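You operate a simulated robot arm through the tools that you are given. There is no shell and no other tool. Be economical: measure what you need, move in short steps, check, and stop when the job is done.

Carry out the task below with a simulated two-armed robot. There is one attempt and no reset: what you move stays moved.

JOB
Put the blue brush from the shelf of the long bench on the lower shelf of the narrow rack and the grey brush on the upper shelf of the narrow rack. Take the wood block from the top of the long bench and put it on the top of the long machine. Take the round cup from the shelf of the long bench and leave it on the shelf of the corner bench. Open the white lid. Any order will do.

Only the result counts: the job must be done as asked and must still hold three seconds after the hand-in. Knocking over, shifting, dropping, spilling or breaking anything else fails it. Lids that push on must go on centred and level and be pressed home; caps that screw on are set level and turned clockwise until they are tight.

ROBOT AND FRAMES
Two 7-joint arms with two-finger parallel grippers on one trunk, on a base that drives. Base frame: it is fixed to the floor where the robot stands at the start and does not move with it; the origin is under the middle of the robot, x ahead of it, y to its left, z up. Lengths are in mm, angles in degrees, forces in N, time in s.
The left shoulder is at the start at [50, 177, 972], the right one opposite. With the tool pointing down near the work surface each hand reaches from about 100 to 640 mm from the robot's upright axis, wherever it stands, measured 20 degrees to its own side. Places, roughly: brush [750, 0, 500]; lower shelf of the narrow rack [-1800, -2800, 700]; round cup (9x8x7 cm) [600, -900, 400]; shelf of the corner bench [700, -2200, 300]; top of the long machine [-300, 2300, 1300]; upper shelf of the narrow rack [-1800, -2800, 1100]; white lid [-3900, 2600, 1000]; wood block (7x4x4 cm) [700, -100, 900]. Payload 3.43 kg a hand.
The TCP of each hand is the grasp point between the finger pads, 34 mm short of the fingertips. In the tool frame z runs along the fingers and y along their closing line. Largest opening 128 mm; finger width 24, thickness 12; the body of the gripper, 48 by 130 mm, starts 96 mm behind the TCP.
Orientation is that of the tool frame in the base frame, as [roll, pitch, yaw] about the fixed x, y, z axes, in that order (R = Rz(yaw) Ry(pitch) Rx(roll)). With the fingers straight down and closing along the base's y, the tool's x points along the base's -x, its y along +y and its z along -z.

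CONTROLS
- The arms move only by the tool jog_arm. It takes "left_commands", "right_commands" or both (then of equal length, played together; a hand with none holds still); each is a list of rows, each a list of 7 numbers: the shift along the base's x, y, z in cm, then the turn, a rotation vector about the base's x, y, z in degrees, then the gripper command, from -1 (fully open) to 1 (shut), values between in proportion. In form: [[tx, ty, tz, ax, ay, az, hand], ...]. A call has 1 to 20 rows; each row is the pose to reach, as a shift and turn from the pose commanded when the call began. A row lasts 0.2 s, in which the tool goes at most 50 mm and 8.6 degrees; a call with a longer step from one row to the next is refused whole, and so is a gripper value outside its range. Where a pose cannot be reached the arm comes as near as it can. A force on the tool above 40 N (or 10 N above the force at the start of the call, whichever is more), or a blocked arm, ends the call early, and 0.2 s more pass. Each finger travels about 108 mm/s and halts on what it meets, pressing with about 35 N; the grip force reading is that of the motor and also rises with nothing between the fingers. The clock runs only during rows and for 0.2 s after the last one: add rows that repeat a pose to give the fingers time. It gives the time, the measured TCP pose, the force on the tool (base axes), the opening and the grip force at its end, in the units of the frame above (readings bear some noise), with the torque about the TCP (base axes, N m) and any sound that the robot's microphone picked up, and new pictures: "show" is both (left out), scene, wrist or none (wrist: the cameras of the hands that moved).
- Cameras (640 x 400 px; columns grow to the right, rows downward): "scene" is now at [159.6, -24.5, 1162.5]; the picture's right is [-0.26, -0.97, 0.00], its down [-0.29, 0.08, -0.95] and it looks along [0.92, -0.24, -0.30] (base axes); focal length 214 px, centre (320, 200). "left" rides on the left gripper at [76, 11, -160] in its tool frame; the picture's right is [-0.15, 0.99, 0.00], its down [-0.88, -0.13, -0.46] and it looks along [-0.45, -0.07, 0.89] (tool axes); focal length 234 px, centre (320, 200). "right" rides on the right gripper at [76, -11, -160] in its tool frame; the picture's right is [0.15, 0.99, 0.00], its down [-0.88, 0.13, -0.46] and it looks along [-0.45, 0.07, 0.89] (tool axes); focal length 234 px, centre (320, 200). There is no depth. A picture from a camera that has moved, and an enlarged one, comes with that camera's place and axes in the base frame and with its lens.
- slide_trunk(by): slides the trunk up (or, below 0, down) by that many mm; the arms and the scene camera ride with it, the base frame stays. It gives what a move gives, with no picture.
- roll_base(legs): drives the robot by 1 to 6 legs, each [ahead, turn to the left] in mm and degrees, along the robot's own axes; the way and the turn of a leg run together, so that a leg with both is an arc; at most 1500 mm and 180 degrees a leg. The arms and the cameras ride along, it lands a little off, and it stops where it bumps. It gives what a move gives, and a new picture of the scene camera.
- pan_tilt(pan, tilt): turns the head with the scene camera to pan (to the left, within 80 degrees either way) and tilt (down, from -29 to 69), counted from straight ahead of the robot. It gives what a move gives, and a new picture of the scene camera.
- enlarge(camera, box): a new picture of the part [left, top, right, bottom] of that camera's present view, enlarged. No time passes.
- hand_in(): hands the job in; it is judged then, once.

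Go step by step. Nothing tells you exact positions but the pictures and the camera data: compare them with the known pose of the tool, close in by small moves and look again before you grip or let go. The budget is 165 turns and 260 pictures, counting those below and the enlarged ones. Unless the task says otherwise, let go and move clear before handing in, and close with one line.

The tools are called after "Emit:" by a JSON object that holds its "name" and its "arguments". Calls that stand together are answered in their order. jog_arm: Moves the arms, as the interface text tells. Its arguments: {"type":"object","properties":{"left_commands":{"type":"array","items":{"type":"array","items":{"type":"number"}}},"right_commands":{"type":"array","items":{"type":"array","items":{"type":"number"}}},"show":{"type":"string","enum":["both","scene","wrist","none"]}},"required":[]} The other tools are called the same way: slide_trunk (by) slides the trunk up or down; roll_base (legs) drives the base; pan_tilt (pan, tilt) turns the head that bears the scene camera; enlarge (camera, box) takes an enlarged picture of a part of a camera's view; hand_in () hands the job in.

At the start:

```text
time_s: 0.0
left_eef_pos: [301.1, 42.5, 1177.6]
left_orientation: [-179.9, 0.0, -179.6]
left_force: [-0.1, 0.5, 1.0]
left_ft_torque: [0.01, 0.01, 0.03]
left_opening: 128.2
left_grasp_force: 0.1
right_eef_pos: [321.4, -189.2, 1110.5]
right_orientation: [-180.0, 0.1, -179.8]
right_force: [0.5, 0.0, 0.1]
right_ft_torque: [-0.04, 0.02, -0.01]
right_opening: 128.1
right_grasp_force: 0.0
trunk travel left (down, up): [-143.0, 258.0]
robot x, y, heading: [-0.9, -2.4, -0.0]
head pan, tilt: [-14.8, 17.5]
```

scene: 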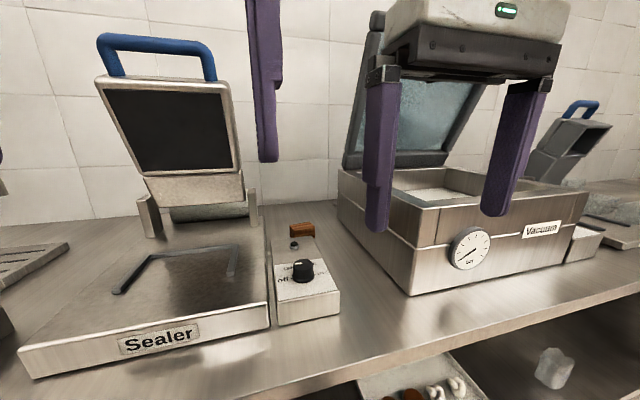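
right: 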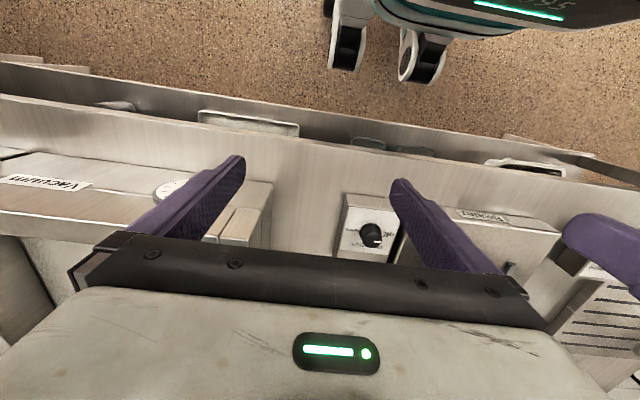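
left: 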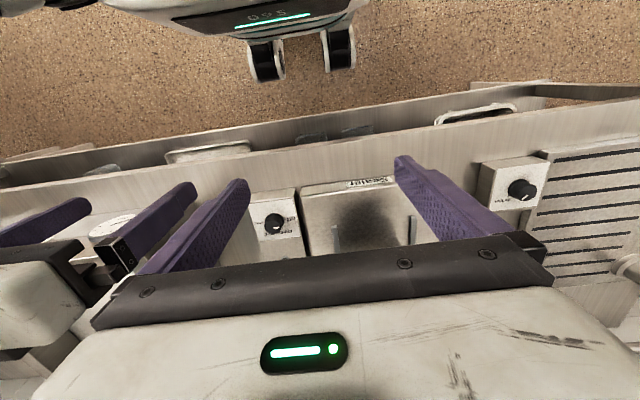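

I see the long bench with a sealer, a knob box and a vacuum machine. A brown block lies behind the knob box and there are trays on the shelf below, so I'll look closer.

Emit:
{"name": "enlarge", "arguments": {"camera": "scene", "box": [240, 200, 360, 275]}}

Emit:
{"name": "pan_tilt", "arguments": {"pan": -10, "tilt": 50}}

```text
5.33 times, centred on (300, 238) of scene
camera zoom: at [159.6, -24.5, 1162.5], right [-0.26, -0.97, 0.0], down [-0.29, 0.08, -0.95], along [0.92, -0.24, -0.3], focal length 1144 px, centre (427, 0)
```

zoom: 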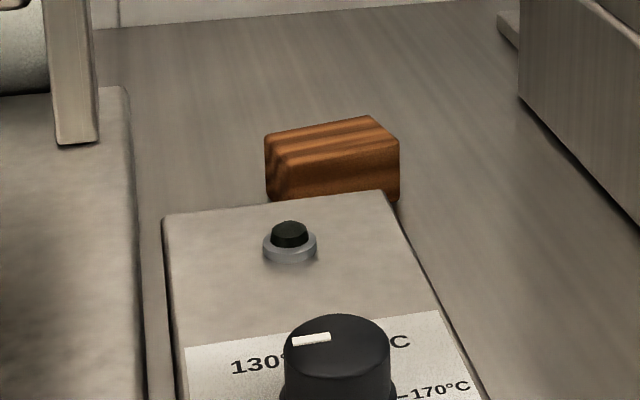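

```text
time_s: 1.0
left_eef_pos: [301.6, 41.7, 1178.2]
left_orientation: [-179.9, 0.0, -179.7]
left_force: [0.7, -1.0, -0.2]
left_ft_torque: [0.01, 0.0, 0.0]
left_opening: 127.8
left_grasp_force: 0.0
right_eef_pos: [321.3, -189.7, 1110.2]
right_orientation: [180.0, 0.0, -179.8]
right_force: [0.0, 0.7, -0.1]
right_ft_torque: [-0.01, 0.01, -0.02]
right_opening: 127.8
right_grasp_force: 0.1
trunk travel left (down, up): [-143.0, 258.0]
robot x, y, heading: [3.6, -4.1, 0.3]
head pan, tilt: [-10.0, 50.0]
camera scene: at [145.2, -14.1, 1112.8], right [-0.17, -0.98, 0.0], down [-0.75, 0.13, -0.64], along [0.63, -0.11, -0.77], focal length 214 px, centre (320, 200)
```

scene: 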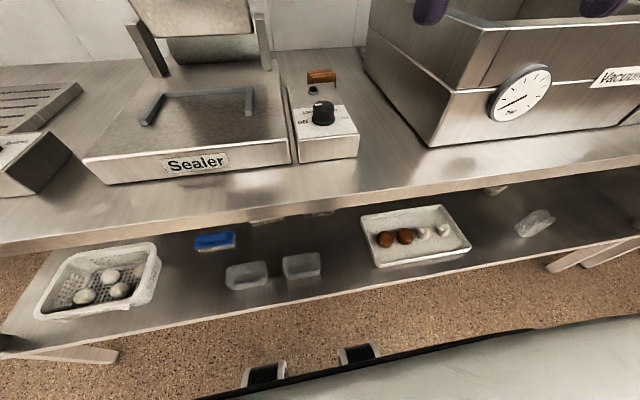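

A blue item sits on the lower shelf next to clear boxes, trays and a clear bag. I'll enlarge the shelf.

Emit:
{"name": "enlarge", "arguments": {"camera": "scene", "box": [170, 190, 350, 302]}}

Emit:
{"name": "pan_tilt", "arguments": {"pan": -50, "tilt": 40}}

Emit:
{"name": "pan_tilt", "arguments": {"pan": -80, "tilt": 20}}

Emit:
{"name": "pan_tilt", "arguments": {"pan": 60, "tilt": 20}}

```text
3.56 times, centred on (260, 246) of scene
camera zoom: at [145.2, -14.1, 1112.8], right [-0.17, -0.98, 0.0], down [-0.75, 0.13, -0.64], along [0.63, -0.11, -0.77], focal length 763 px, centre (533, 36)
```

zoom: 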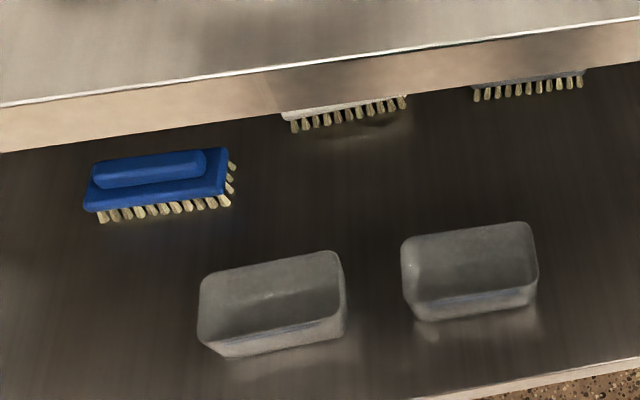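

```text
time_s: 2.0
left_eef_pos: [302.7, 42.2, 1177.7]
left_orientation: [-179.8, 0.1, -179.7]
left_force: [0.7, 0.4, -0.4]
left_ft_torque: [0.03, -0.01, 0.03]
left_opening: 128.2
left_grasp_force: 0.0
right_eef_pos: [321.2, -188.2, 1111.1]
right_orientation: [180.0, 0.0, -179.8]
right_force: [0.2, -0.1, 0.4]
right_ft_torque: [0.0, 0.0, -0.04]
right_opening: 128.2
right_grasp_force: 0.1
trunk travel left (down, up): [-143.0, 258.0]
robot x, y, heading: [-1.7, -0.6, 0.0]
head pan, tilt: [-50.0, 40.0]
camera scene: at [124.0, -65.8, 1126.9], right [-0.77, -0.64, 0.0], down [-0.41, 0.49, -0.77], along [0.49, -0.59, -0.64], focal length 214 px, centre (320, 200)
```

scene: 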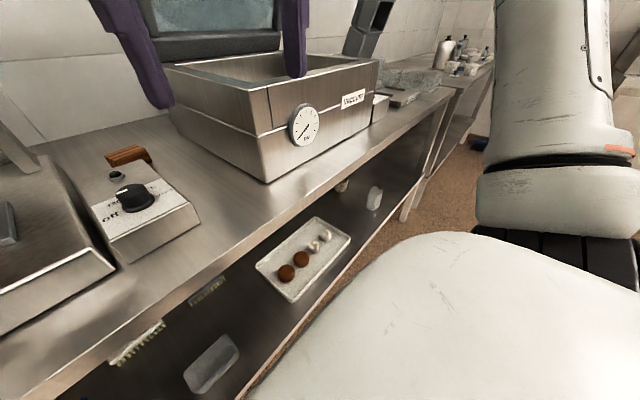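

```text
time_s: 3.0
left_eef_pos: [303.1, 41.2, 1177.3]
left_orientation: [-179.9, 0.1, -179.7]
left_force: [-0.2, 1.0, -0.2]
left_ft_torque: [0.01, 0.01, 0.04]
left_opening: 128.1
left_grasp_force: 0.0
right_eef_pos: [322.0, -188.2, 1109.9]
right_orientation: [180.0, 0.0, -179.9]
right_force: [0.2, 0.4, 0.5]
right_ft_torque: [0.0, -0.04, 0.01]
right_opening: 128.1
right_grasp_force: 0.1
trunk travel left (down, up): [-143.0, 258.0]
robot x, y, heading: [2.5, -2.7, -0.1]
head pan, tilt: [-80.0, 20.0]
camera scene: at [85.5, -92.4, 1158.3], right [-0.98, -0.17, 0.0], down [-0.06, 0.34, -0.94], along [0.16, -0.93, -0.34], focal length 214 px, centre (320, 200)
```

scene: 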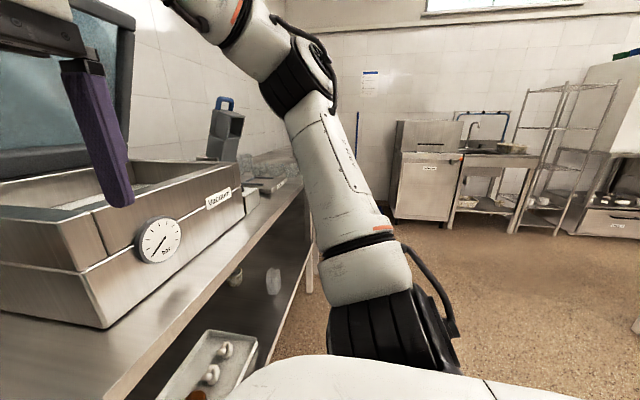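

```text
time_s: 5.2
left_eef_pos: [301.6, 42.3, 1177.6]
left_orientation: [-179.9, 0.0, -179.7]
left_force: [0.5, -0.1, -0.2]
left_ft_torque: [0.02, 0.02, 0.0]
left_opening: 128.0
left_grasp_force: 0.2
right_eef_pos: [322.0, -188.2, 1110.3]
right_orientation: [-180.0, 0.0, -179.8]
right_force: [0.1, -0.7, 1.0]
right_ft_torque: [0.0, 0.0, -0.03]
right_opening: 128.0
right_grasp_force: 0.1
trunk travel left (down, up): [-143.0, 258.0]
robot x, y, heading: [0.9, -1.7, 0.0]
head pan, tilt: [60.0, 20.0]
camera scene: at [115.9, 79.9, 1158.4], right [0.87, -0.5, 0.0], down [-0.17, -0.3, -0.94], along [0.47, 0.81, -0.34], focal length 214 px, centre (320, 200)
```

scene: 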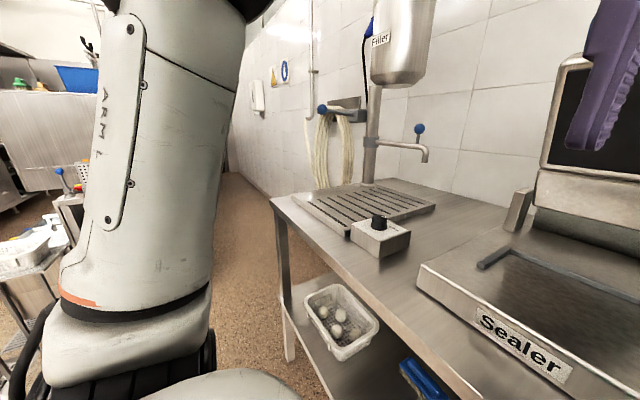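

The brushes are on the shelf, with two more partly hidden by the bench edge. I'll back off and lower the trunk so I can see under the bench.

Emit:
{"name": "roll_base", "arguments": {"legs": [[-500, 0]]}}

Emit:
{"name": "slide_trunk", "arguments": {"by": -140}}

Emit:
{"name": "pan_tilt", "arguments": {"pan": 0, "tilt": 28}}

```text
time_s: 8.2
left_eef_pos: [-213.4, 42.7, 1178.3]
left_orientation: [-179.9, -0.1, 179.8]
left_force: [-0.2, -0.4, 0.5]
left_ft_torque: [-0.03, -0.01, 0.03]
left_opening: 128.0
left_grasp_force: 0.2
right_eef_pos: [-196.1, -189.5, 1110.0]
right_orientation: [-180.0, 0.0, 179.6]
right_force: [-0.1, -1.3, -0.1]
right_ft_torque: [-0.01, -0.03, 0.01]
right_opening: 128.1
right_grasp_force: 0.1
trunk travel left (down, up): [-143.0, 258.0]
robot x, y, heading: [-515.3, 2.0, -0.2]
head pan, tilt: [60.0, 20.0]
camera scene: at [-399.3, 81.5, 1158.4], right [0.86, -0.51, 0.0], down [-0.17, -0.29, -0.94], along [0.48, 0.81, -0.34], focal length 214 px, centre (320, 200)
```

scene: 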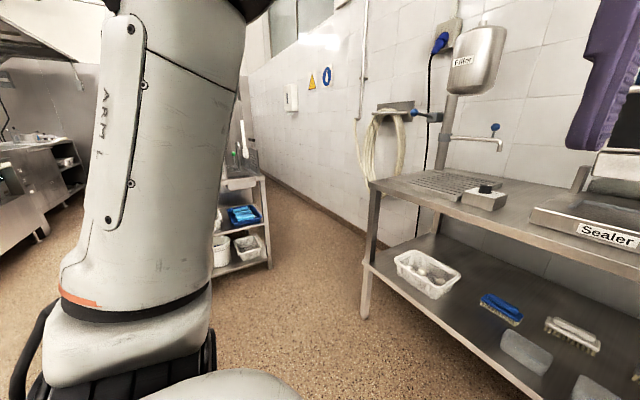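

```text
time_s: 9.9
left_eef_pos: [-213.7, 43.1, 1038.6]
left_orientation: [-179.9, 0.0, 179.7]
left_force: [-0.6, -0.4, -0.3]
left_ft_torque: [0.02, 0.0, 0.03]
left_opening: 128.2
left_grasp_force: 0.0
right_eef_pos: [-196.9, -189.1, 970.5]
right_orientation: [-179.9, -0.1, 179.6]
right_force: [1.3, 0.1, 0.4]
right_ft_torque: [0.03, -0.02, -0.04]
right_opening: 127.7
right_grasp_force: 0.0
trunk travel left (down, up): [-3.0, 398.0]
robot x, y, heading: [-518.2, 2.1, -0.4]
head pan, tilt: [60.0, 20.0]
```

```text
time_s: 11.2
left_eef_pos: [-212.3, 42.2, 1038.5]
left_orientation: [-179.9, 0.0, 179.7]
left_force: [-0.5, 0.7, 0.1]
left_ft_torque: [0.01, 0.0, 0.03]
left_opening: 127.8
left_grasp_force: 0.0
right_eef_pos: [-196.3, -189.2, 969.7]
right_orientation: [180.0, 0.0, 179.6]
right_force: [0.3, 0.3, -0.4]
right_ft_torque: [0.01, 0.03, -0.02]
right_opening: 127.6
right_grasp_force: 0.0
trunk travel left (down, up): [-3.0, 398.0]
robot x, y, heading: [-513.2, -0.7, -0.7]
head pan, tilt: [0.0, 28.0]
camera scene: at [-355.3, 0.4, 1005.5], right [-0.01, -1.0, 0.0], down [-0.47, 0.0, -0.88], along [0.88, -0.01, -0.47], focal length 214 px, centre (320, 200)
```

scene: 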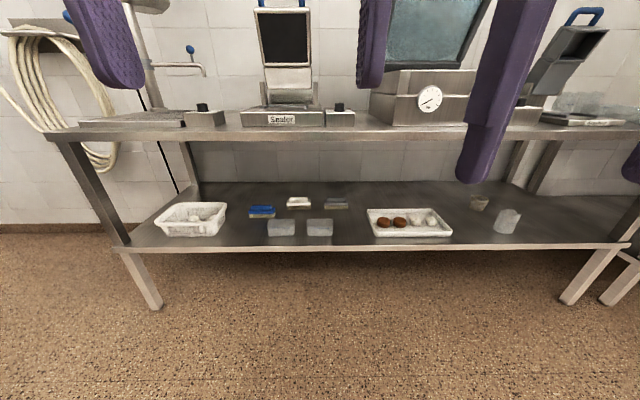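

Emit:
{"name": "enlarge", "arguments": {"camera": "scene", "box": [230, 175, 390, 275]}}

Emit:
{"name": "enlarge", "arguments": {"camera": "scene", "box": [430, 170, 590, 270]}}

```text
4.00 times, centred on (310, 225) of scene
camera zoom: at [-355.3, 0.4, 1005.5], right [-0.01, -1.0, 0.0], down [-0.47, 0.0, -0.88], along [0.88, -0.01, -0.47], focal length 858 px, centre (360, 100)
```

zoom: 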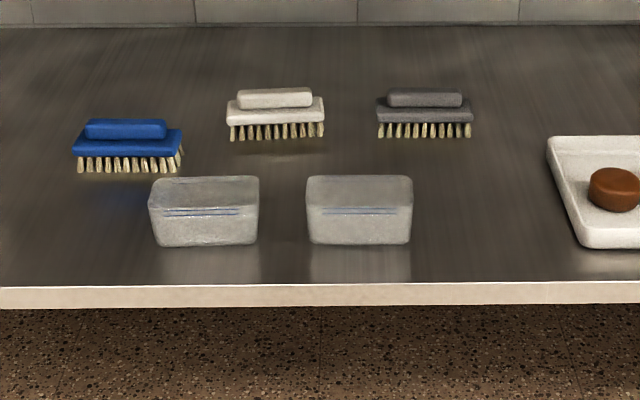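

```text
4.00 times, centred on (510, 220) of scene
camera zoom: at [-355.3, 0.4, 1005.5], right [-0.01, -1.0, 0.0], down [-0.47, 0.0, -0.88], along [0.88, -0.01, -0.47], focal length 858 px, centre (-440, 120)
```

zoom: 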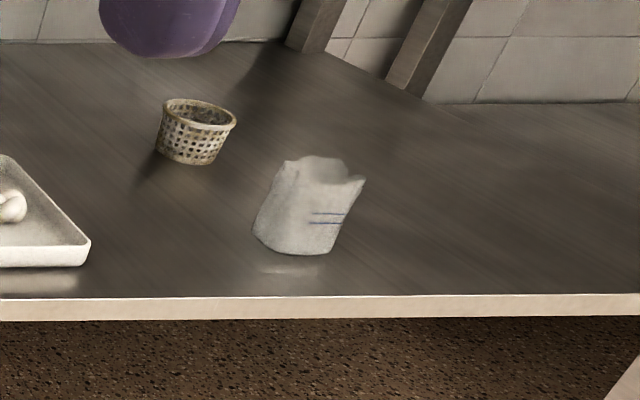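

From left to right the brushes are blue, white and dark grey, at about x 550–650. The shelf is at about z 420 and the bench underside at about z 857. I'll pre-shape both arms pitched forward in free space, then drive in.

Emit:
{"name": "jog_arm", "arguments": {"left_commands": [[2.7, 1.55, -3.2, 0, -3, 0, -1], [5.3, 3.1, -6.4, 0, -6, 0, -1], [8, 4.7, -9.6, 0, -9, 0, -1], [10.7, 6.2, -12.8, 0, -12, 0, -1], [13.3, 7.8, -16, 0, -15, 0, -1], [16, 9.3, -19.2, 0, -18, 0, -1], [18.7, 10.9, -22.4, 0, -21, 0, -1], [21.3, 12.4, -25.6, 0, -24, 0, -1], [24, 14, -28.8, 0, -27, 0, -1], [26.7, 15.5, -32, 0, -30, 0, -1], [29.3, 17.1, -35.2, 0, -33, 0, -1], [32, 18.6, -38.4, 0, -36, 0, -1], [34.7, 20.2, -41.6, 0, -39, 0, -1], [37.3, 21.7, -44.8, 0, -42, 0, -1], [40, 23.3, -48, 0, -45, 0, -1]], "right_commands": [[3.1, 0.6, -2.7, 0, -3, 0, -1], [6.1, 1.2, -5.5, 0, -6, 0, -1], [9.2, 1.9, -8.2, 0, -9, 0, -1], [12.3, 2.5, -10.9, 0, -12, 0, -1], [15.3, 3.1, -13.7, 0, -15, 0, -1], [18.4, 3.7, -16.4, 0, -18, 0, -1], [21.5, 4.3, -19.1, 0, -21, 0, -1], [24.5, 5, -21.9, 0, -24, 0, -1], [27.6, 5.6, -24.6, 0, -27, 0, -1], [30.7, 6.2, -27.3, 0, -30, 0, -1], [33.7, 6.8, -30.1, 0, -33, 0, -1], [36.8, 7.4, -32.8, 0, -36, 0, -1], [39.9, 8.1, -35.5, 0, -39, 0, -1], [42.9, 8.7, -38.3, 0, -42, 0, -1], [46, 9.3, -41, 0, -45, 0, -1]]}}

```text
time_s: 14.4
left_eef_pos: [188.4, 278.0, 556.5]
left_orientation: [179.7, 45.2, 179.4]
left_force: [0.5, -1.2, 1.3]
left_ft_torque: [0.03, 0.02, -0.01]
left_opening: 128.0
left_grasp_force: 0.0
right_eef_pos: [264.6, -93.5, 558.8]
right_orientation: [179.6, 45.0, 179.5]
right_force: [0.1, -0.8, 0.2]
right_ft_torque: [0.03, 0.0, 0.05]
right_opening: 128.3
right_grasp_force: 0.1
trunk travel left (down, up): [-3.0, 398.0]
robot x, y, heading: [-514.1, 1.3, -0.5]
head pan, tilt: [0.0, 28.0]
camera scene: at [-355.5, 0.3, 1005.6], right [-0.01, -1.0, 0.0], down [-0.47, 0.01, -0.88], along [0.88, -0.01, -0.47], focal length 214 px, centre (320, 200)
camera right: at [96.3, -104.1, 618.7], right [-0.1, 0.99, -0.1], down [0.3, 0.12, 0.95], along [0.95, 0.06, -0.31], focal length 234 px, centre (320, 200)
camera left: at [21.3, 288.8, 614.7], right [0.11, 0.99, 0.11], down [0.3, -0.14, 0.95], along [0.95, -0.07, -0.31], focal length 234 px, centre (320, 200)
```

scene: 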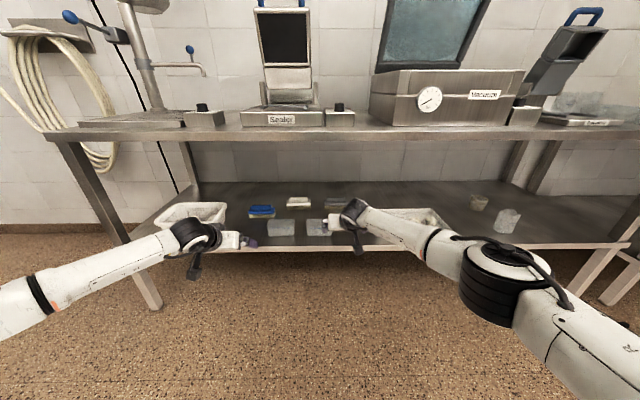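
right: 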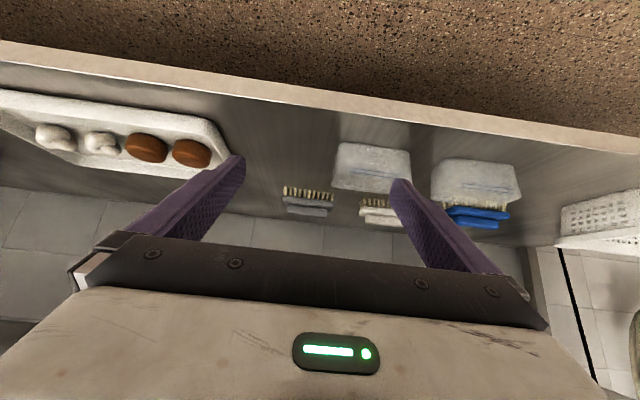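
left: 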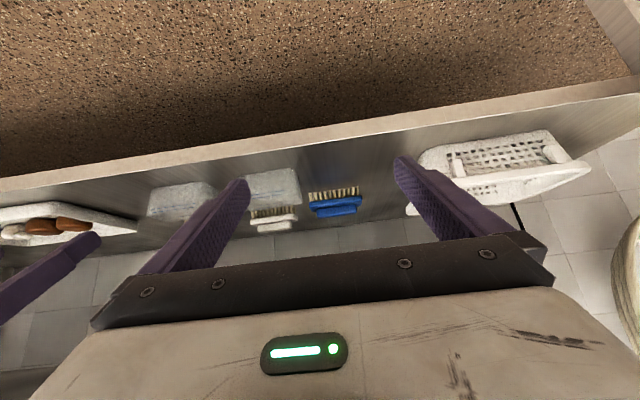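

The wrist cameras see both brushes: grey at about (620, -97, 462) and blue at about (568, 282, 450). I'll drive the pre-shaped arms in under the bench.

Emit:
{"name": "roll_base", "arguments": {"legs": [[290, 0.5]]}}

Emit:
{"name": "enlarge", "arguments": {"camera": "right", "box": [160, 60, 480, 260]}}

Emit:
{"name": "enlarge", "arguments": {"camera": "left", "box": [160, 60, 480, 260]}}

```text
time_s: 16.4
left_eef_pos: [466.2, 281.1, 556.6]
left_orientation: [179.8, 45.0, 180.0]
left_force: [0.5, -0.7, -0.1]
left_ft_torque: [0.03, -0.01, 0.0]
left_opening: 127.6
left_grasp_force: 0.1
right_eef_pos: [546.0, -89.6, 559.0]
right_orientation: [179.7, 44.9, 180.0]
right_force: [0.8, -0.5, -0.1]
right_ft_torque: [0.01, 0.01, 0.02]
right_opening: 127.8
right_grasp_force: 0.0
trunk travel left (down, up): [-3.0, 398.0]
robot x, y, heading: [-234.8, -1.4, -0.2]
head pan, tilt: [0.0, 28.0]
camera scene: at [-74.2, -0.3, 1005.5], right [0.0, -1.0, 0.0], down [-0.47, 0.0, -0.88], along [0.88, 0.0, -0.47], focal length 214 px, centre (320, 200)
```

scene: 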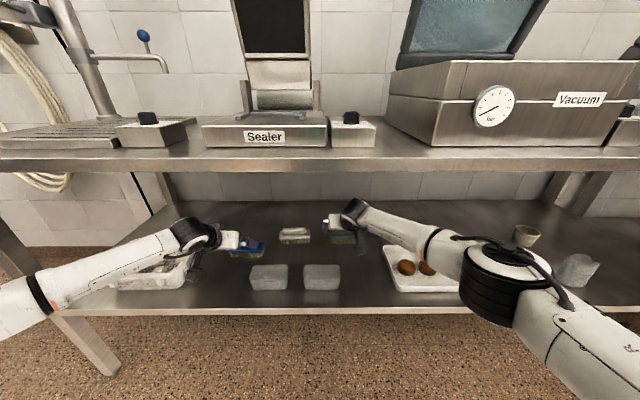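

```text
2.00 times, centred on (320, 160) of right
camera zoom: at [378.2, -101.5, 618.9], right [-0.11, 0.99, -0.1], down [0.3, 0.13, 0.95], along [0.95, 0.07, -0.31], focal length 468 px, centre (320, 280)
```

zoom: 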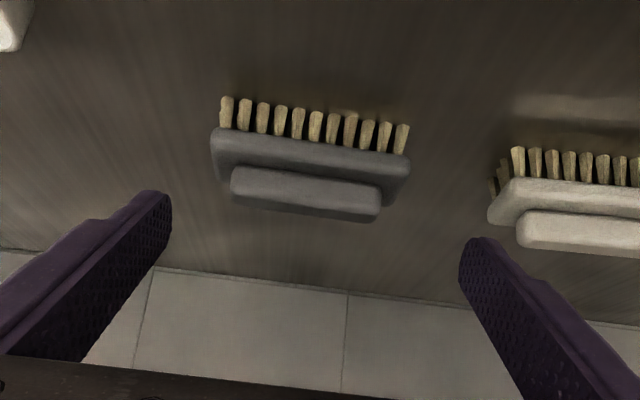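

```text
2.00 times, centred on (320, 160) of left
camera zoom: at [299.9, 291.2, 615.2], right [0.1, 0.99, 0.11], down [0.3, -0.13, 0.94], along [0.95, -0.06, -0.31], focal length 468 px, centre (320, 280)
```

zoom: 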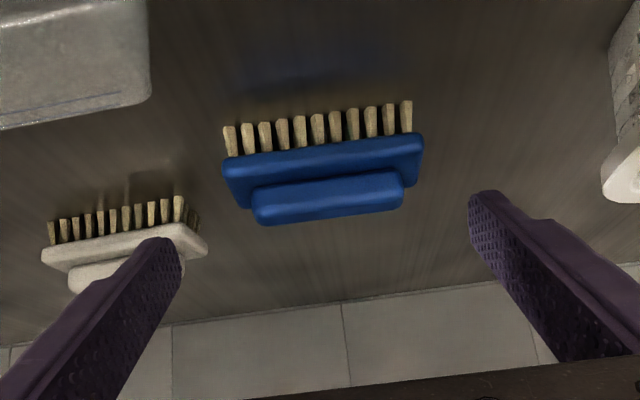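

The handles are about 94 mm wide and should fit between the fingers. The grey handle is at about (645, -96) and the blue at about (563, 285). I'll move just above and in front of each.

Emit:
{"name": "jog_arm", "arguments": {"left_commands": [[3, 0.2, -0.8, 0, 0, 0, -1], [6, 0.3, -1.6, 0, 0, 0, -1], [7.9, 0.4, -2.4, 0, 0, 0, -1], [7.9, 0.4, -2.4, 0, 0, 0, -1]], "right_commands": [[3, -0.2, -0.8, 0, 0, 0, -1], [6, -0.4, -1.6, 0, 0, 0, -1], [8.2, -0.6, -2.4, 0, 0, 0, -1], [8.2, -0.6, -2.4, 0, 0, 0, -1]], "show": "wrist"}}

```text
time_s: 17.4
left_eef_pos: [547.4, 284.6, 531.9]
left_orientation: [179.6, 45.1, -179.9]
left_force: [-0.4, 0.4, -0.3]
left_ft_torque: [-0.01, -0.02, 0.03]
left_opening: 128.2
left_grasp_force: 0.1
right_eef_pos: [563.9, -92.4, 553.0]
right_orientation: [179.6, 45.0, 179.9]
right_force: [0.4, 0.5, -0.8]
right_ft_torque: [-0.01, -0.01, -0.01]
right_opening: 128.0
right_grasp_force: 0.1
right hand out of reach, approached as far as the arm can: row 1, 2, 3, 4
trunk travel left (down, up): [-3.0, 398.0]
robot x, y, heading: [-233.2, 1.9, -0.3]
head pan, tilt: [0.0, 28.0]
camera right: at [395.3, -104.3, 612.9], right [-0.11, 0.99, -0.1], down [0.3, 0.13, 0.95], along [0.95, 0.07, -0.31], focal length 234 px, centre (320, 200)
camera left: at [379.7, 294.7, 590.5], right [0.1, 0.99, 0.11], down [0.3, -0.13, 0.94], along [0.95, -0.06, -0.31], focal length 234 px, centre (320, 200)
```

right: 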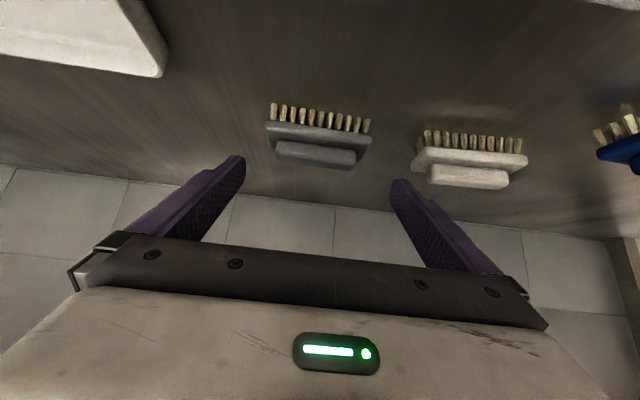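
left: 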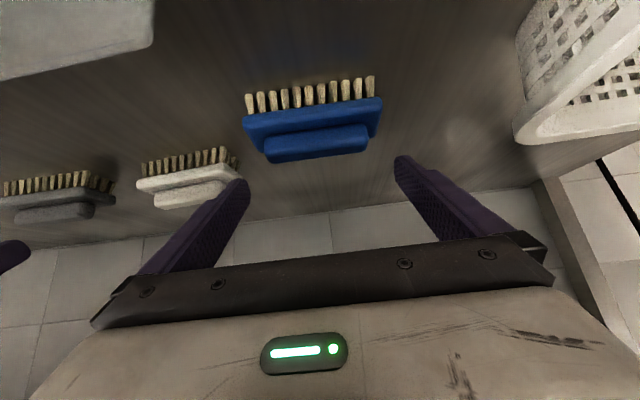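

The right hand is at its reach limit for now, but the left is well aligned over the blue handle. I'll lower it gently.

Emit:
{"name": "jog_arm", "arguments": {"left_commands": [[0, 0, -1, 0, 0, 0, -1], [0, 0.1, -1.8, 0, 0, 0, -1], [0, 0.1, -2.2, 0, 0, 0, -1], [0, 0.1, -2.2, 0, 0, 0, -1]], "show": "none"}}

Emit:
{"name": "enlarge", "arguments": {"camera": "left", "box": [160, 40, 480, 240]}}

```text
time_s: 18.4
left_eef_pos: [545.9, 286.2, 509.5]
left_orientation: [179.8, 45.0, -179.9]
left_force: [0.0, -0.3, -0.4]
left_ft_torque: [0.0, -0.05, -0.05]
left_opening: 128.1
left_grasp_force: 0.0
right_eef_pos: [563.6, -92.5, 552.9]
right_orientation: [179.7, 45.0, 179.9]
right_force: [0.2, -1.1, -0.4]
right_ft_torque: [-0.02, 0.0, 0.03]
right_opening: 128.1
right_grasp_force: 0.1
trunk travel left (down, up): [-3.0, 398.0]
robot x, y, heading: [-235.4, -3.3, -0.3]
head pan, tilt: [0.0, 28.0]
```

```text
2.00 times, centred on (320, 140) of left
camera zoom: at [379.0, 296.8, 568.9], right [0.1, 0.99, 0.11], down [0.3, -0.13, 0.94], along [0.95, -0.06, -0.31], focal length 468 px, centre (320, 320)
```

zoom: 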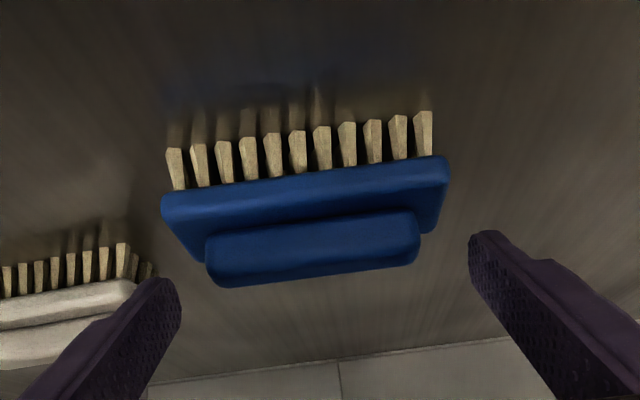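

The fingertips are about 10 mm above handle height. I'll lower a little more and close gently.

Emit:
{"name": "jog_arm", "arguments": {"left_commands": [[0, 0, -0.6, 0, 0, 0, -1], [0, 0, -1.1, 0, 0, 0, -1], [0, 0, -1.1, 0, 0, 0, -1]], "show": "none"}}

Emit:
{"name": "enlarge", "arguments": {"camera": "left", "box": [160, 40, 480, 240]}}

```text
time_s: 19.2
left_eef_pos: [544.7, 287.5, 501.2]
left_orientation: [179.8, 45.0, 180.0]
left_force: [0.0, -0.5, -0.3]
left_ft_torque: [0.01, -0.01, 0.03]
left_opening: 128.1
left_grasp_force: 0.1
right_eef_pos: [564.2, -92.4, 553.4]
right_orientation: [179.5, 44.9, 179.9]
right_force: [0.3, -0.2, 0.1]
right_ft_torque: [0.0, 0.02, -0.01]
right_opening: 128.0
right_grasp_force: 0.0
trunk travel left (down, up): [-3.0, 398.0]
robot x, y, heading: [-239.8, -2.1, -0.2]
head pan, tilt: [0.0, 28.0]
```

```text
2.00 times, centred on (320, 140) of left
camera zoom: at [379.1, 297.3, 558.4], right [0.1, 0.99, 0.11], down [0.3, -0.13, 0.94], along [0.95, -0.06, -0.31], focal length 468 px, centre (320, 320)
```

zoom: 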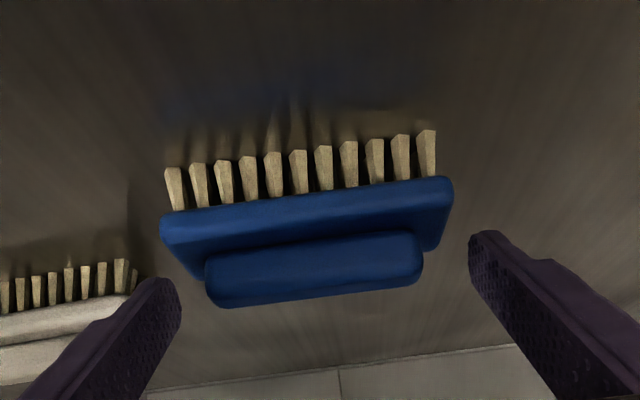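

The handle lies between the fingertips, about 4 mm off centre. I'll correct that and close.

Emit:
{"name": "jog_arm", "arguments": {"left_commands": [[0, -0.4, 0, 0, 0, 0, -1], [0, -0.4, 0, 0, 0, 0, -0.3], [0, -0.4, 0, 0, 0, 0, 0.5], [0, -0.4, 0, 0, 0, 0, 1], [0, -0.4, 0, 0, 0, 0, 1], [0, -0.4, 0, 0, 0, 0, 1]], "show": "wrist"}}

```text
time_s: 20.6
left_eef_pos: [546.5, 282.6, 499.1]
left_orientation: [180.0, 45.1, -180.0]
left_force: [0.3, 0.1, 0.6]
left_ft_torque: [0.15, 0.03, -0.04]
left_opening: 99.3
left_grasp_force: 34.6
right_eef_pos: [565.0, -91.7, 552.1]
right_orientation: [179.6, 44.9, 179.8]
right_force: [-0.2, 0.1, 0.4]
right_ft_torque: [-0.01, 0.01, 0.04]
right_opening: 127.9
right_grasp_force: 0.0
trunk travel left (down, up): [-3.0, 398.0]
robot x, y, heading: [-235.6, -0.4, -0.5]
head pan, tilt: [0.0, 28.0]
camera left: at [379.7, 292.7, 558.6], right [0.1, 0.99, 0.11], down [0.3, -0.13, 0.94], along [0.95, -0.06, -0.31], focal length 234 px, centre (320, 200)
```

left: 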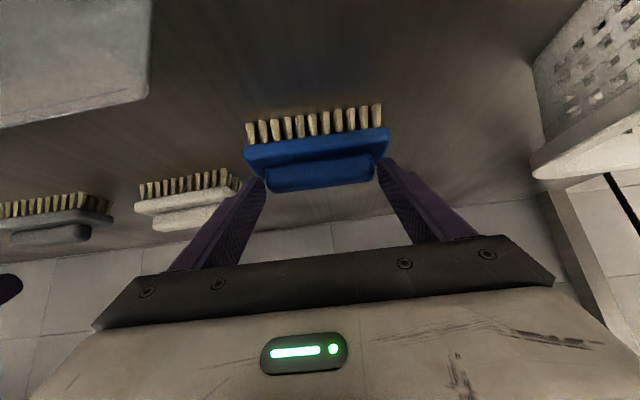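

The blue brush is gripped at a 99 mm opening. I'll lift it and pull it back a bit.

Emit:
{"name": "jog_arm", "arguments": {"left_commands": [[0, 0, 1, 0, 0, 0, 1], [0, 0, 3, 0, 0, 0, 1], [0, 0, 6, 0, 0, 0, 1], [-2, 0, 9, 0, 0, 0, 1], [-5, 0, 10, 0, 0, 0, 1], [-8, 0, 10, 0, 0, 0, 1], [-8, 0, 10, 0, 0, 0, 1]], "show": "wrist"}}

```text
time_s: 22.2
left_eef_pos: [465.7, 281.7, 601.5]
left_orientation: [179.7, 45.0, 180.0]
left_force: [0.3, -0.5, -1.4]
left_ft_torque: [0.04, 0.03, -0.03]
left_opening: 99.1
left_grasp_force: 34.6
right_eef_pos: [562.7, -91.5, 553.1]
right_orientation: [179.6, 45.1, 179.9]
right_force: [-0.1, -0.4, -0.7]
right_ft_torque: [0.02, -0.02, -0.01]
right_opening: 127.9
right_grasp_force: 0.0
trunk travel left (down, up): [-3.0, 398.0]
robot x, y, heading: [-237.8, -0.2, -0.0]
head pan, tilt: [0.0, 28.0]
camera left: at [298.4, 292.0, 659.0], right [0.1, 0.99, 0.11], down [0.3, -0.13, 0.94], along [0.95, -0.06, -0.31], focal length 234 px, centre (320, 200)
```

left: 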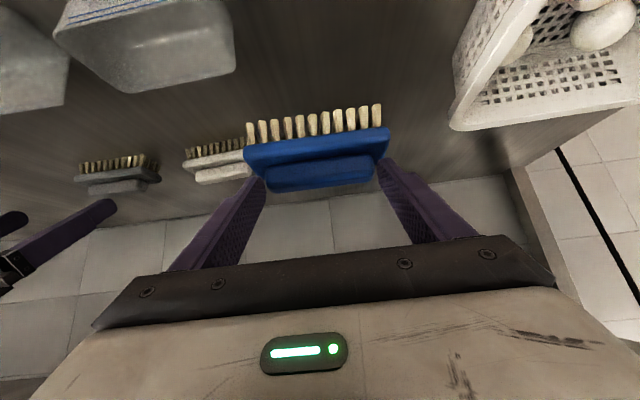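

The blue brush is lifted securely. I'll drive forward about 75 mm so the right hand can reach the grey brush.

Emit:
{"name": "roll_base", "arguments": {"legs": [[75, 0]]}}

Emit:
{"name": "enlarge", "arguments": {"camera": "right", "box": [160, 40, 480, 240]}}

```text
time_s: 23.2
left_eef_pos: [540.2, 280.3, 600.3]
left_orientation: [179.8, 45.0, 180.0]
left_force: [-1.2, 0.0, -2.0]
left_ft_torque: [-0.04, 0.05, 0.01]
left_opening: 99.3
left_grasp_force: 35.0
right_eef_pos: [639.4, -93.4, 554.8]
right_orientation: [179.6, 45.0, 179.8]
right_force: [-1.3, -0.1, -0.2]
right_ft_torque: [-0.04, 0.0, -0.02]
right_opening: 128.2
right_grasp_force: 0.0
trunk travel left (down, up): [-3.0, 398.0]
robot x, y, heading: [-159.1, -1.6, -0.1]
head pan, tilt: [0.0, 28.0]
camera scene: at [1.3, -0.7, 1005.5], right [0.0, -1.0, 0.0], down [-0.47, 0.0, -0.88], along [0.88, 0.0, -0.47], focal length 214 px, centre (320, 200)
```

scene: 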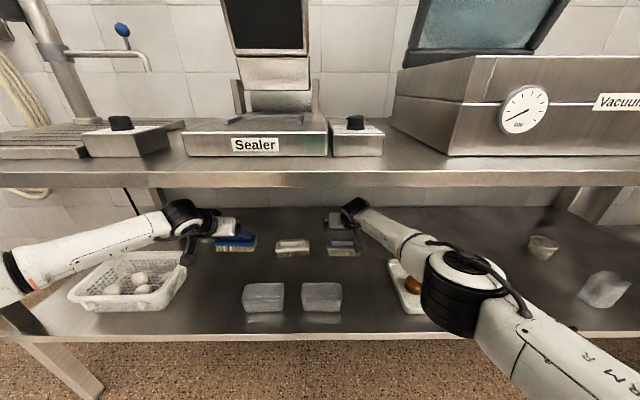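

```text
2.00 times, centred on (320, 140) of right
camera zoom: at [470.8, -105.3, 612.9], right [-0.11, 0.99, -0.1], down [0.3, 0.13, 0.95], along [0.95, 0.07, -0.31], focal length 468 px, centre (320, 320)
```

zoom: 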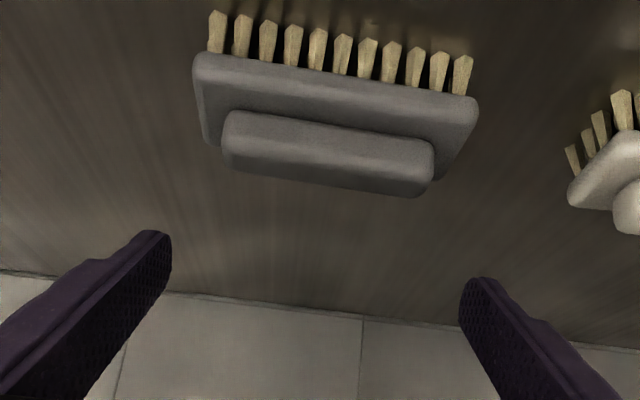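

The grey handle centre is at about (645, -97, 476), so the TCP should end near (624, -97, 502). I'll move part way and check.

Emit:
{"name": "jog_arm", "arguments": {"right_commands": [[-1.5, -0.3, 0, 0, 0, 0, -1], [-1.5, -0.3, -2, 0, 0, 0, -1], [-1.5, -0.3, -2, 0, 0, 0, -1]], "show": "none"}}

```text
time_s: 24.0
left_eef_pos: [541.2, 281.5, 601.4]
left_orientation: [179.9, 45.0, 179.9]
left_force: [-1.1, 0.2, -1.4]
left_ft_torque: [0.01, 0.04, -0.02]
left_opening: 99.2
left_grasp_force: 35.0
right_eef_pos: [624.5, -96.6, 533.5]
right_orientation: [179.5, 45.0, 179.8]
right_force: [-0.7, -0.6, -0.2]
right_ft_torque: [0.02, 0.01, 0.04]
right_opening: 128.1
right_grasp_force: 0.1
trunk travel left (down, up): [-3.0, 398.0]
robot x, y, heading: [-159.4, -0.4, -0.3]
head pan, tilt: [0.0, 28.0]
```

Emit:
{"name": "jog_arm", "arguments": {"right_commands": [[0, 0, -1.2, 0, 0, 0, -1], [0, 0, -2.4, 0, 0, 0, -1], [0, 0, -3.2, 0, 0, 0, -1], [0, 0, -3.2, 0, 0, 0, -1]], "show": "none"}}

Emit:
{"name": "enlarge", "arguments": {"camera": "right", "box": [160, 40, 480, 240]}}

```text
time_s: 25.0
left_eef_pos: [540.3, 280.0, 600.9]
left_orientation: [179.8, 45.0, 179.9]
left_force: [0.0, 0.3, -1.1]
left_ft_torque: [0.03, 0.03, -0.01]
left_opening: 99.3
left_grasp_force: 35.0
right_eef_pos: [624.7, -95.6, 501.3]
right_orientation: [179.6, 45.0, 179.7]
right_force: [-0.2, 0.0, -0.5]
right_ft_torque: [0.01, 0.03, 0.0]
right_opening: 128.0
right_grasp_force: 0.0
trunk travel left (down, up): [-3.0, 398.0]
robot x, y, heading: [-158.3, 0.4, -0.4]
head pan, tilt: [0.0, 28.0]
```

```text
2.00 times, centred on (320, 140) of right
camera zoom: at [455.3, -108.0, 560.7], right [-0.11, 0.99, -0.1], down [0.3, 0.13, 0.95], along [0.95, 0.07, -0.31], focal length 468 px, centre (320, 320)
```

zoom: 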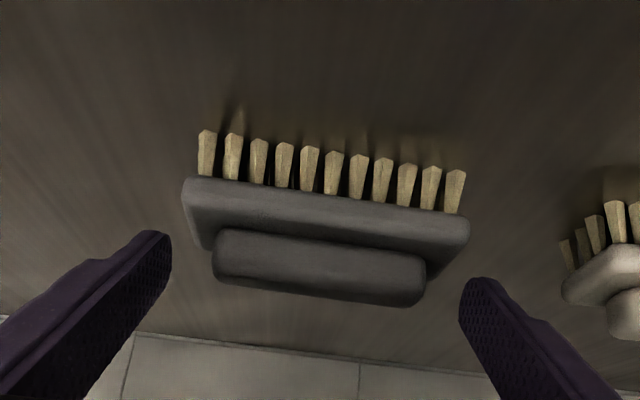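

The grey handle is centred between the fingertips. I'll close and lift.

Emit:
{"name": "jog_arm", "arguments": {"right_commands": [[0, 0, 0, 0, 0, 0, -0.3], [0, 0, 0, 0, 0, 0, 0.5], [0, 0, 0, 0, 0, 0, 1], [0, 0, 0, 0, 0, 0, 1], [0, 0, 0, 0, 0, 0, 1], [0, 0, 1, 0, 0, 0, 1], [0, 0, 3, 0, 0, 0, 1], [0, 0, 6, 0, 0, 0, 1], [-2, 0, 9, 0, 0, 0, 1], [-5, 0, 10, 0, 0, 0, 1], [-5, 0, 10, 0, 0, 0, 1]], "show": "wrist"}}

```text
time_s: 27.4
left_eef_pos: [541.4, 281.2, 599.6]
left_orientation: [179.8, 45.0, 179.9]
left_force: [-0.1, -1.0, -1.2]
left_ft_torque: [0.01, 0.05, -0.01]
left_opening: 99.2
left_grasp_force: 34.3
right_eef_pos: [575.4, -96.0, 600.5]
right_orientation: [179.6, 45.0, 179.9]
right_force: [-0.9, -0.3, -1.5]
right_ft_torque: [0.02, 0.07, -0.01]
right_opening: 99.2
right_grasp_force: 35.1
trunk travel left (down, up): [-3.0, 398.0]
robot x, y, heading: [-159.1, -0.0, -0.1]
head pan, tilt: [0.0, 28.0]
camera right: at [407.7, -108.1, 660.0], right [-0.1, 0.99, -0.1], down [0.3, 0.13, 0.95], along [0.95, 0.07, -0.31], focal length 234 px, centre (320, 200)
```

right: 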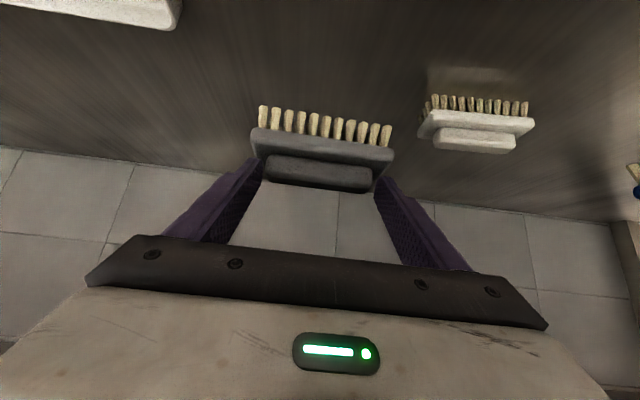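

Both brushes are held. I'll back out and then look towards the rack.

Emit:
{"name": "roll_base", "arguments": {"legs": [[-400, 0]]}}

Emit:
{"name": "pan_tilt", "arguments": {"pan": -80, "tilt": 15}}

Emit:
{"name": "pan_tilt", "arguments": {"pan": 80, "tilt": 15}}

```text
time_s: 29.9
left_eef_pos: [146.7, 283.5, 600.4]
left_orientation: [179.9, 45.0, -179.9]
left_force: [0.8, 0.3, -2.1]
left_ft_torque: [0.03, 0.04, 0.03]
left_opening: 99.0
left_grasp_force: 35.1
right_eef_pos: [182.1, -91.4, 600.3]
right_orientation: [179.6, 44.9, -179.9]
right_force: [-0.1, 0.2, -0.8]
right_ft_torque: [-0.01, 0.05, 0.04]
right_opening: 99.1
right_grasp_force: 34.7
trunk travel left (down, up): [-3.0, 398.0]
robot x, y, heading: [-551.8, 0.2, 0.1]
head pan, tilt: [0.0, 28.0]
camera scene: at [-392.9, 0.8, 1005.4], right [0.0, -1.0, 0.0], down [-0.47, 0.0, -0.88], along [0.88, 0.0, -0.47], focal length 214 px, centre (320, 200)
```

scene: 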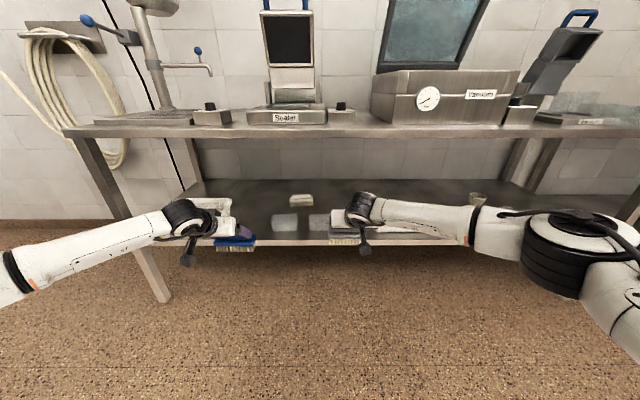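

```text
time_s: 31.4
left_eef_pos: [144.8, 283.5, 600.3]
left_orientation: [179.8, 45.0, -179.9]
left_force: [0.7, -0.9, -1.5]
left_ft_torque: [-0.01, 0.0, 0.0]
left_opening: 99.1
left_grasp_force: 35.1
right_eef_pos: [182.3, -92.3, 600.3]
right_orientation: [179.6, 45.1, -179.9]
right_force: [0.5, -0.2, -1.5]
right_ft_torque: [0.0, 0.08, -0.01]
right_opening: 99.1
right_grasp_force: 34.8
trunk travel left (down, up): [-3.0, 398.0]
robot x, y, heading: [-550.1, -2.4, 0.0]
head pan, tilt: [-80.0, 15.0]
camera scene: at [-467.8, -91.2, 1026.5], right [-0.98, -0.17, 0.0], down [-0.05, 0.25, -0.97], along [0.17, -0.95, -0.26], focal length 214 px, centre (320, 200)
```

scene: 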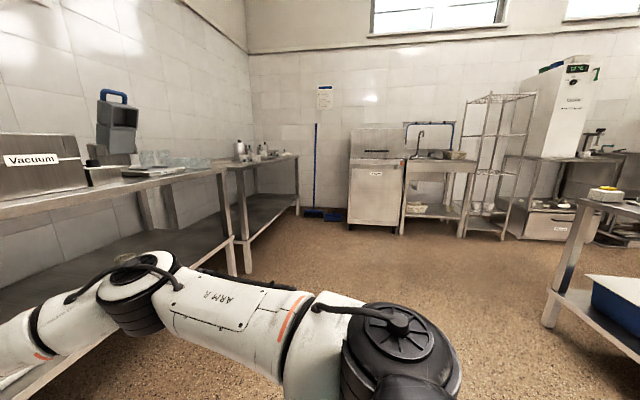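

```text
time_s: 33.9
left_eef_pos: [145.6, 284.0, 600.2]
left_orientation: [179.9, 45.0, -179.8]
left_force: [0.3, -0.4, -1.8]
left_ft_torque: [-0.02, 0.05, -0.02]
left_opening: 99.0
left_grasp_force: 35.2
right_eef_pos: [180.6, -92.2, 600.6]
right_orientation: [179.6, 45.0, -180.0]
right_force: [0.1, 0.3, -1.0]
right_ft_torque: [0.0, 0.03, 0.03]
right_opening: 99.2
right_grasp_force: 35.2
trunk travel left (down, up): [-3.0, 398.0]
robot x, y, heading: [-553.7, 0.4, -0.2]
head pan, tilt: [80.0, 15.0]
camera scene: at [-467.8, 92.7, 1026.5], right [0.98, -0.17, 0.0], down [-0.05, -0.25, -0.97], along [0.17, 0.95, -0.26], focal length 214 px, centre (320, 200)
```

scene: 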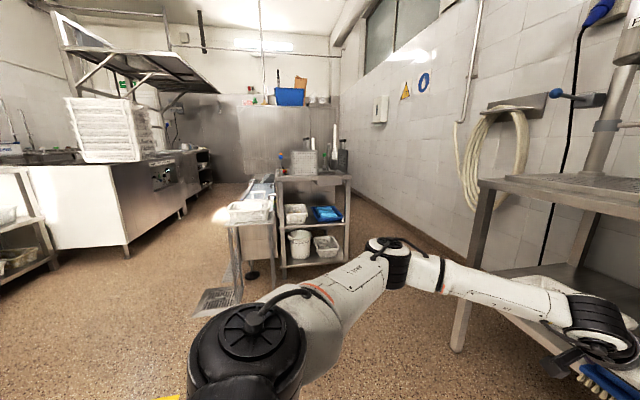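

The wire rack stands at about (-1900, -2700) and there's an island table near (-1630, -1360). I'll tuck the arms a little, turn right and drive down the aisle.

Emit:
{"name": "jog_arm", "arguments": {"left_commands": [[-4, 0, 1, 0, 0, 0, 1], [-8, 0, 2, 0, 0, 0, 1], [-12, 0, 3, 0, 0, 0, 1], [-16, 0, 4, 0, 0, 0, 1], [-20, 0, 5, 0, 0, 0, 1]], "right_commands": [[-4, 0, 1, 0, 0, 0, 1], [-8, 0, 2, 0, 0, 0, 1], [-12, 0, 3, 0, 0, 0, 1], [-16, 0, 4, 0, 0, 0, 1], [-20, 0, 5, 0, 0, 0, 1]], "show": "none"}}

Emit:
{"name": "roll_base", "arguments": {"legs": [[0, -90], [1400, 0]]}}

Emit:
{"name": "pan_tilt", "arguments": {"pan": 40, "tilt": 20}}

Emit:
{"name": "pan_tilt", "arguments": {"pan": -45, "tilt": 15}}

```text
time_s: 35.1
left_eef_pos: [-55.3, 284.2, 648.2]
left_orientation: [179.7, 45.0, -179.8]
left_force: [0.8, 0.4, -1.3]
left_ft_torque: [0.05, 0.04, 0.0]
left_opening: 99.2
left_grasp_force: 35.0
right_eef_pos: [-16.9, -94.2, 648.9]
right_orientation: [179.6, 45.0, 179.9]
right_force: [0.6, 0.0, -1.7]
right_ft_torque: [0.01, 0.04, -0.02]
right_opening: 99.0
right_grasp_force: 34.7
trunk travel left (down, up): [-3.0, 398.0]
robot x, y, heading: [-552.7, 2.8, 0.1]
head pan, tilt: [80.0, 15.0]
```

```text
time_s: 45.9
left_eef_pos: [-277.4, -1888.2, 647.7]
left_orientation: [179.8, 45.0, 89.9]
left_force: [0.1, 0.6, -1.1]
left_ft_torque: [0.04, 0.01, -0.01]
left_opening: 99.2
left_grasp_force: 35.2
right_eef_pos: [-655.3, -1924.7, 647.9]
right_orientation: [179.6, 45.0, 89.8]
right_force: [0.0, -0.3, -1.5]
right_ft_torque: [0.01, -0.02, -0.02]
right_opening: 99.2
right_grasp_force: 35.0
trunk travel left (down, up): [-3.0, 398.0]
robot x, y, heading: [-557.4, -1389.5, -90.3]
head pan, tilt: [80.0, 15.0]
camera scene: at [-467.0, -1476.1, 1026.5], right [-0.18, -0.98, 0.0], down [-0.25, 0.05, -0.97], along [0.95, -0.17, -0.26], focal length 214 px, centre (320, 200)
```

scene: 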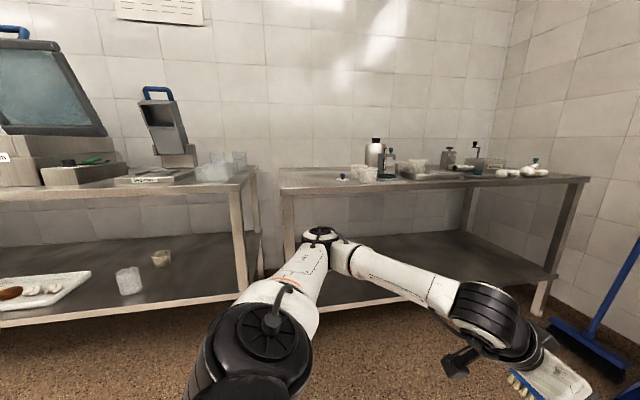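

```text
time_s: 46.9
left_eef_pos: [-278.4, -1889.5, 648.8]
left_orientation: [179.8, 45.0, 89.9]
left_force: [-0.6, -0.5, -0.8]
left_ft_torque: [0.06, 0.02, -0.01]
left_opening: 99.2
left_grasp_force: 34.7
right_eef_pos: [-654.1, -1924.7, 650.1]
right_orientation: [179.6, 45.0, 89.9]
right_force: [0.2, -0.6, -1.3]
right_ft_torque: [0.01, 0.0, 0.02]
right_opening: 99.4
right_grasp_force: 35.1
trunk travel left (down, up): [-3.0, 398.0]
robot x, y, heading: [-556.2, -1387.5, -90.3]
head pan, tilt: [40.0, 20.0]
camera scene: at [-499.4, -1531.0, 1018.3], right [-0.77, -0.64, 0.0], down [-0.22, 0.26, -0.94], along [0.6, -0.72, -0.34], focal length 214 px, centre (320, 200)
```

scene: 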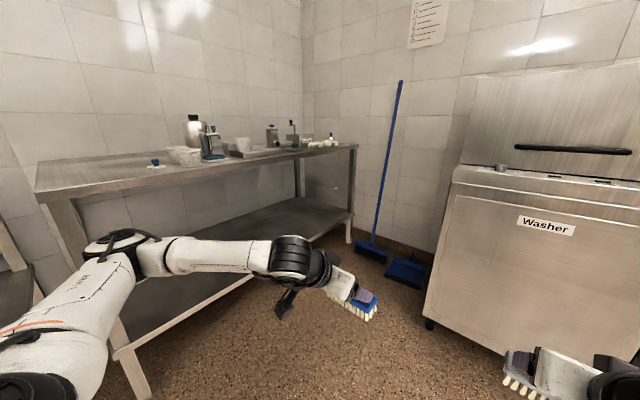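

```text
time_s: 48.5
left_eef_pos: [-277.0, -1889.7, 648.4]
left_orientation: [179.9, 44.9, 89.9]
left_force: [-0.5, 0.4, -0.9]
left_ft_torque: [0.01, -0.03, 0.0]
left_opening: 99.3
left_grasp_force: 35.0
right_eef_pos: [-654.9, -1925.8, 650.1]
right_orientation: [179.7, 45.0, 89.8]
right_force: [-0.3, 0.0, -0.8]
right_ft_torque: [0.04, 0.01, -0.04]
right_opening: 99.1
right_grasp_force: 34.9
trunk travel left (down, up): [-3.0, 398.0]
robot x, y, heading: [-554.4, -1388.8, -90.5]
head pan, tilt: [-45.0, 15.0]
camera scene: at [-625.2, -1525.2, 1026.5], right [-0.7, 0.71, 0.0], down [0.18, 0.18, -0.97], along [-0.69, -0.68, -0.26], focal length 214 px, centre (320, 200)
```

scene: 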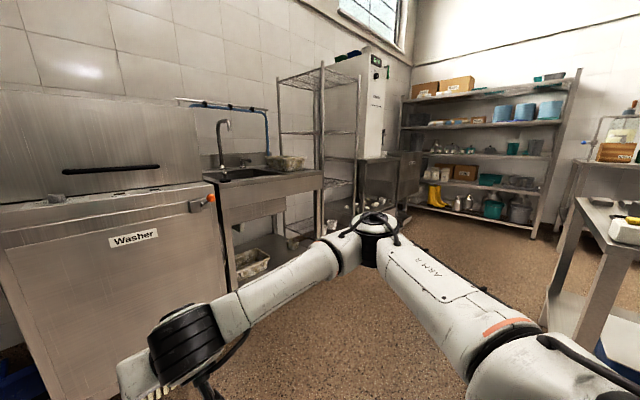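

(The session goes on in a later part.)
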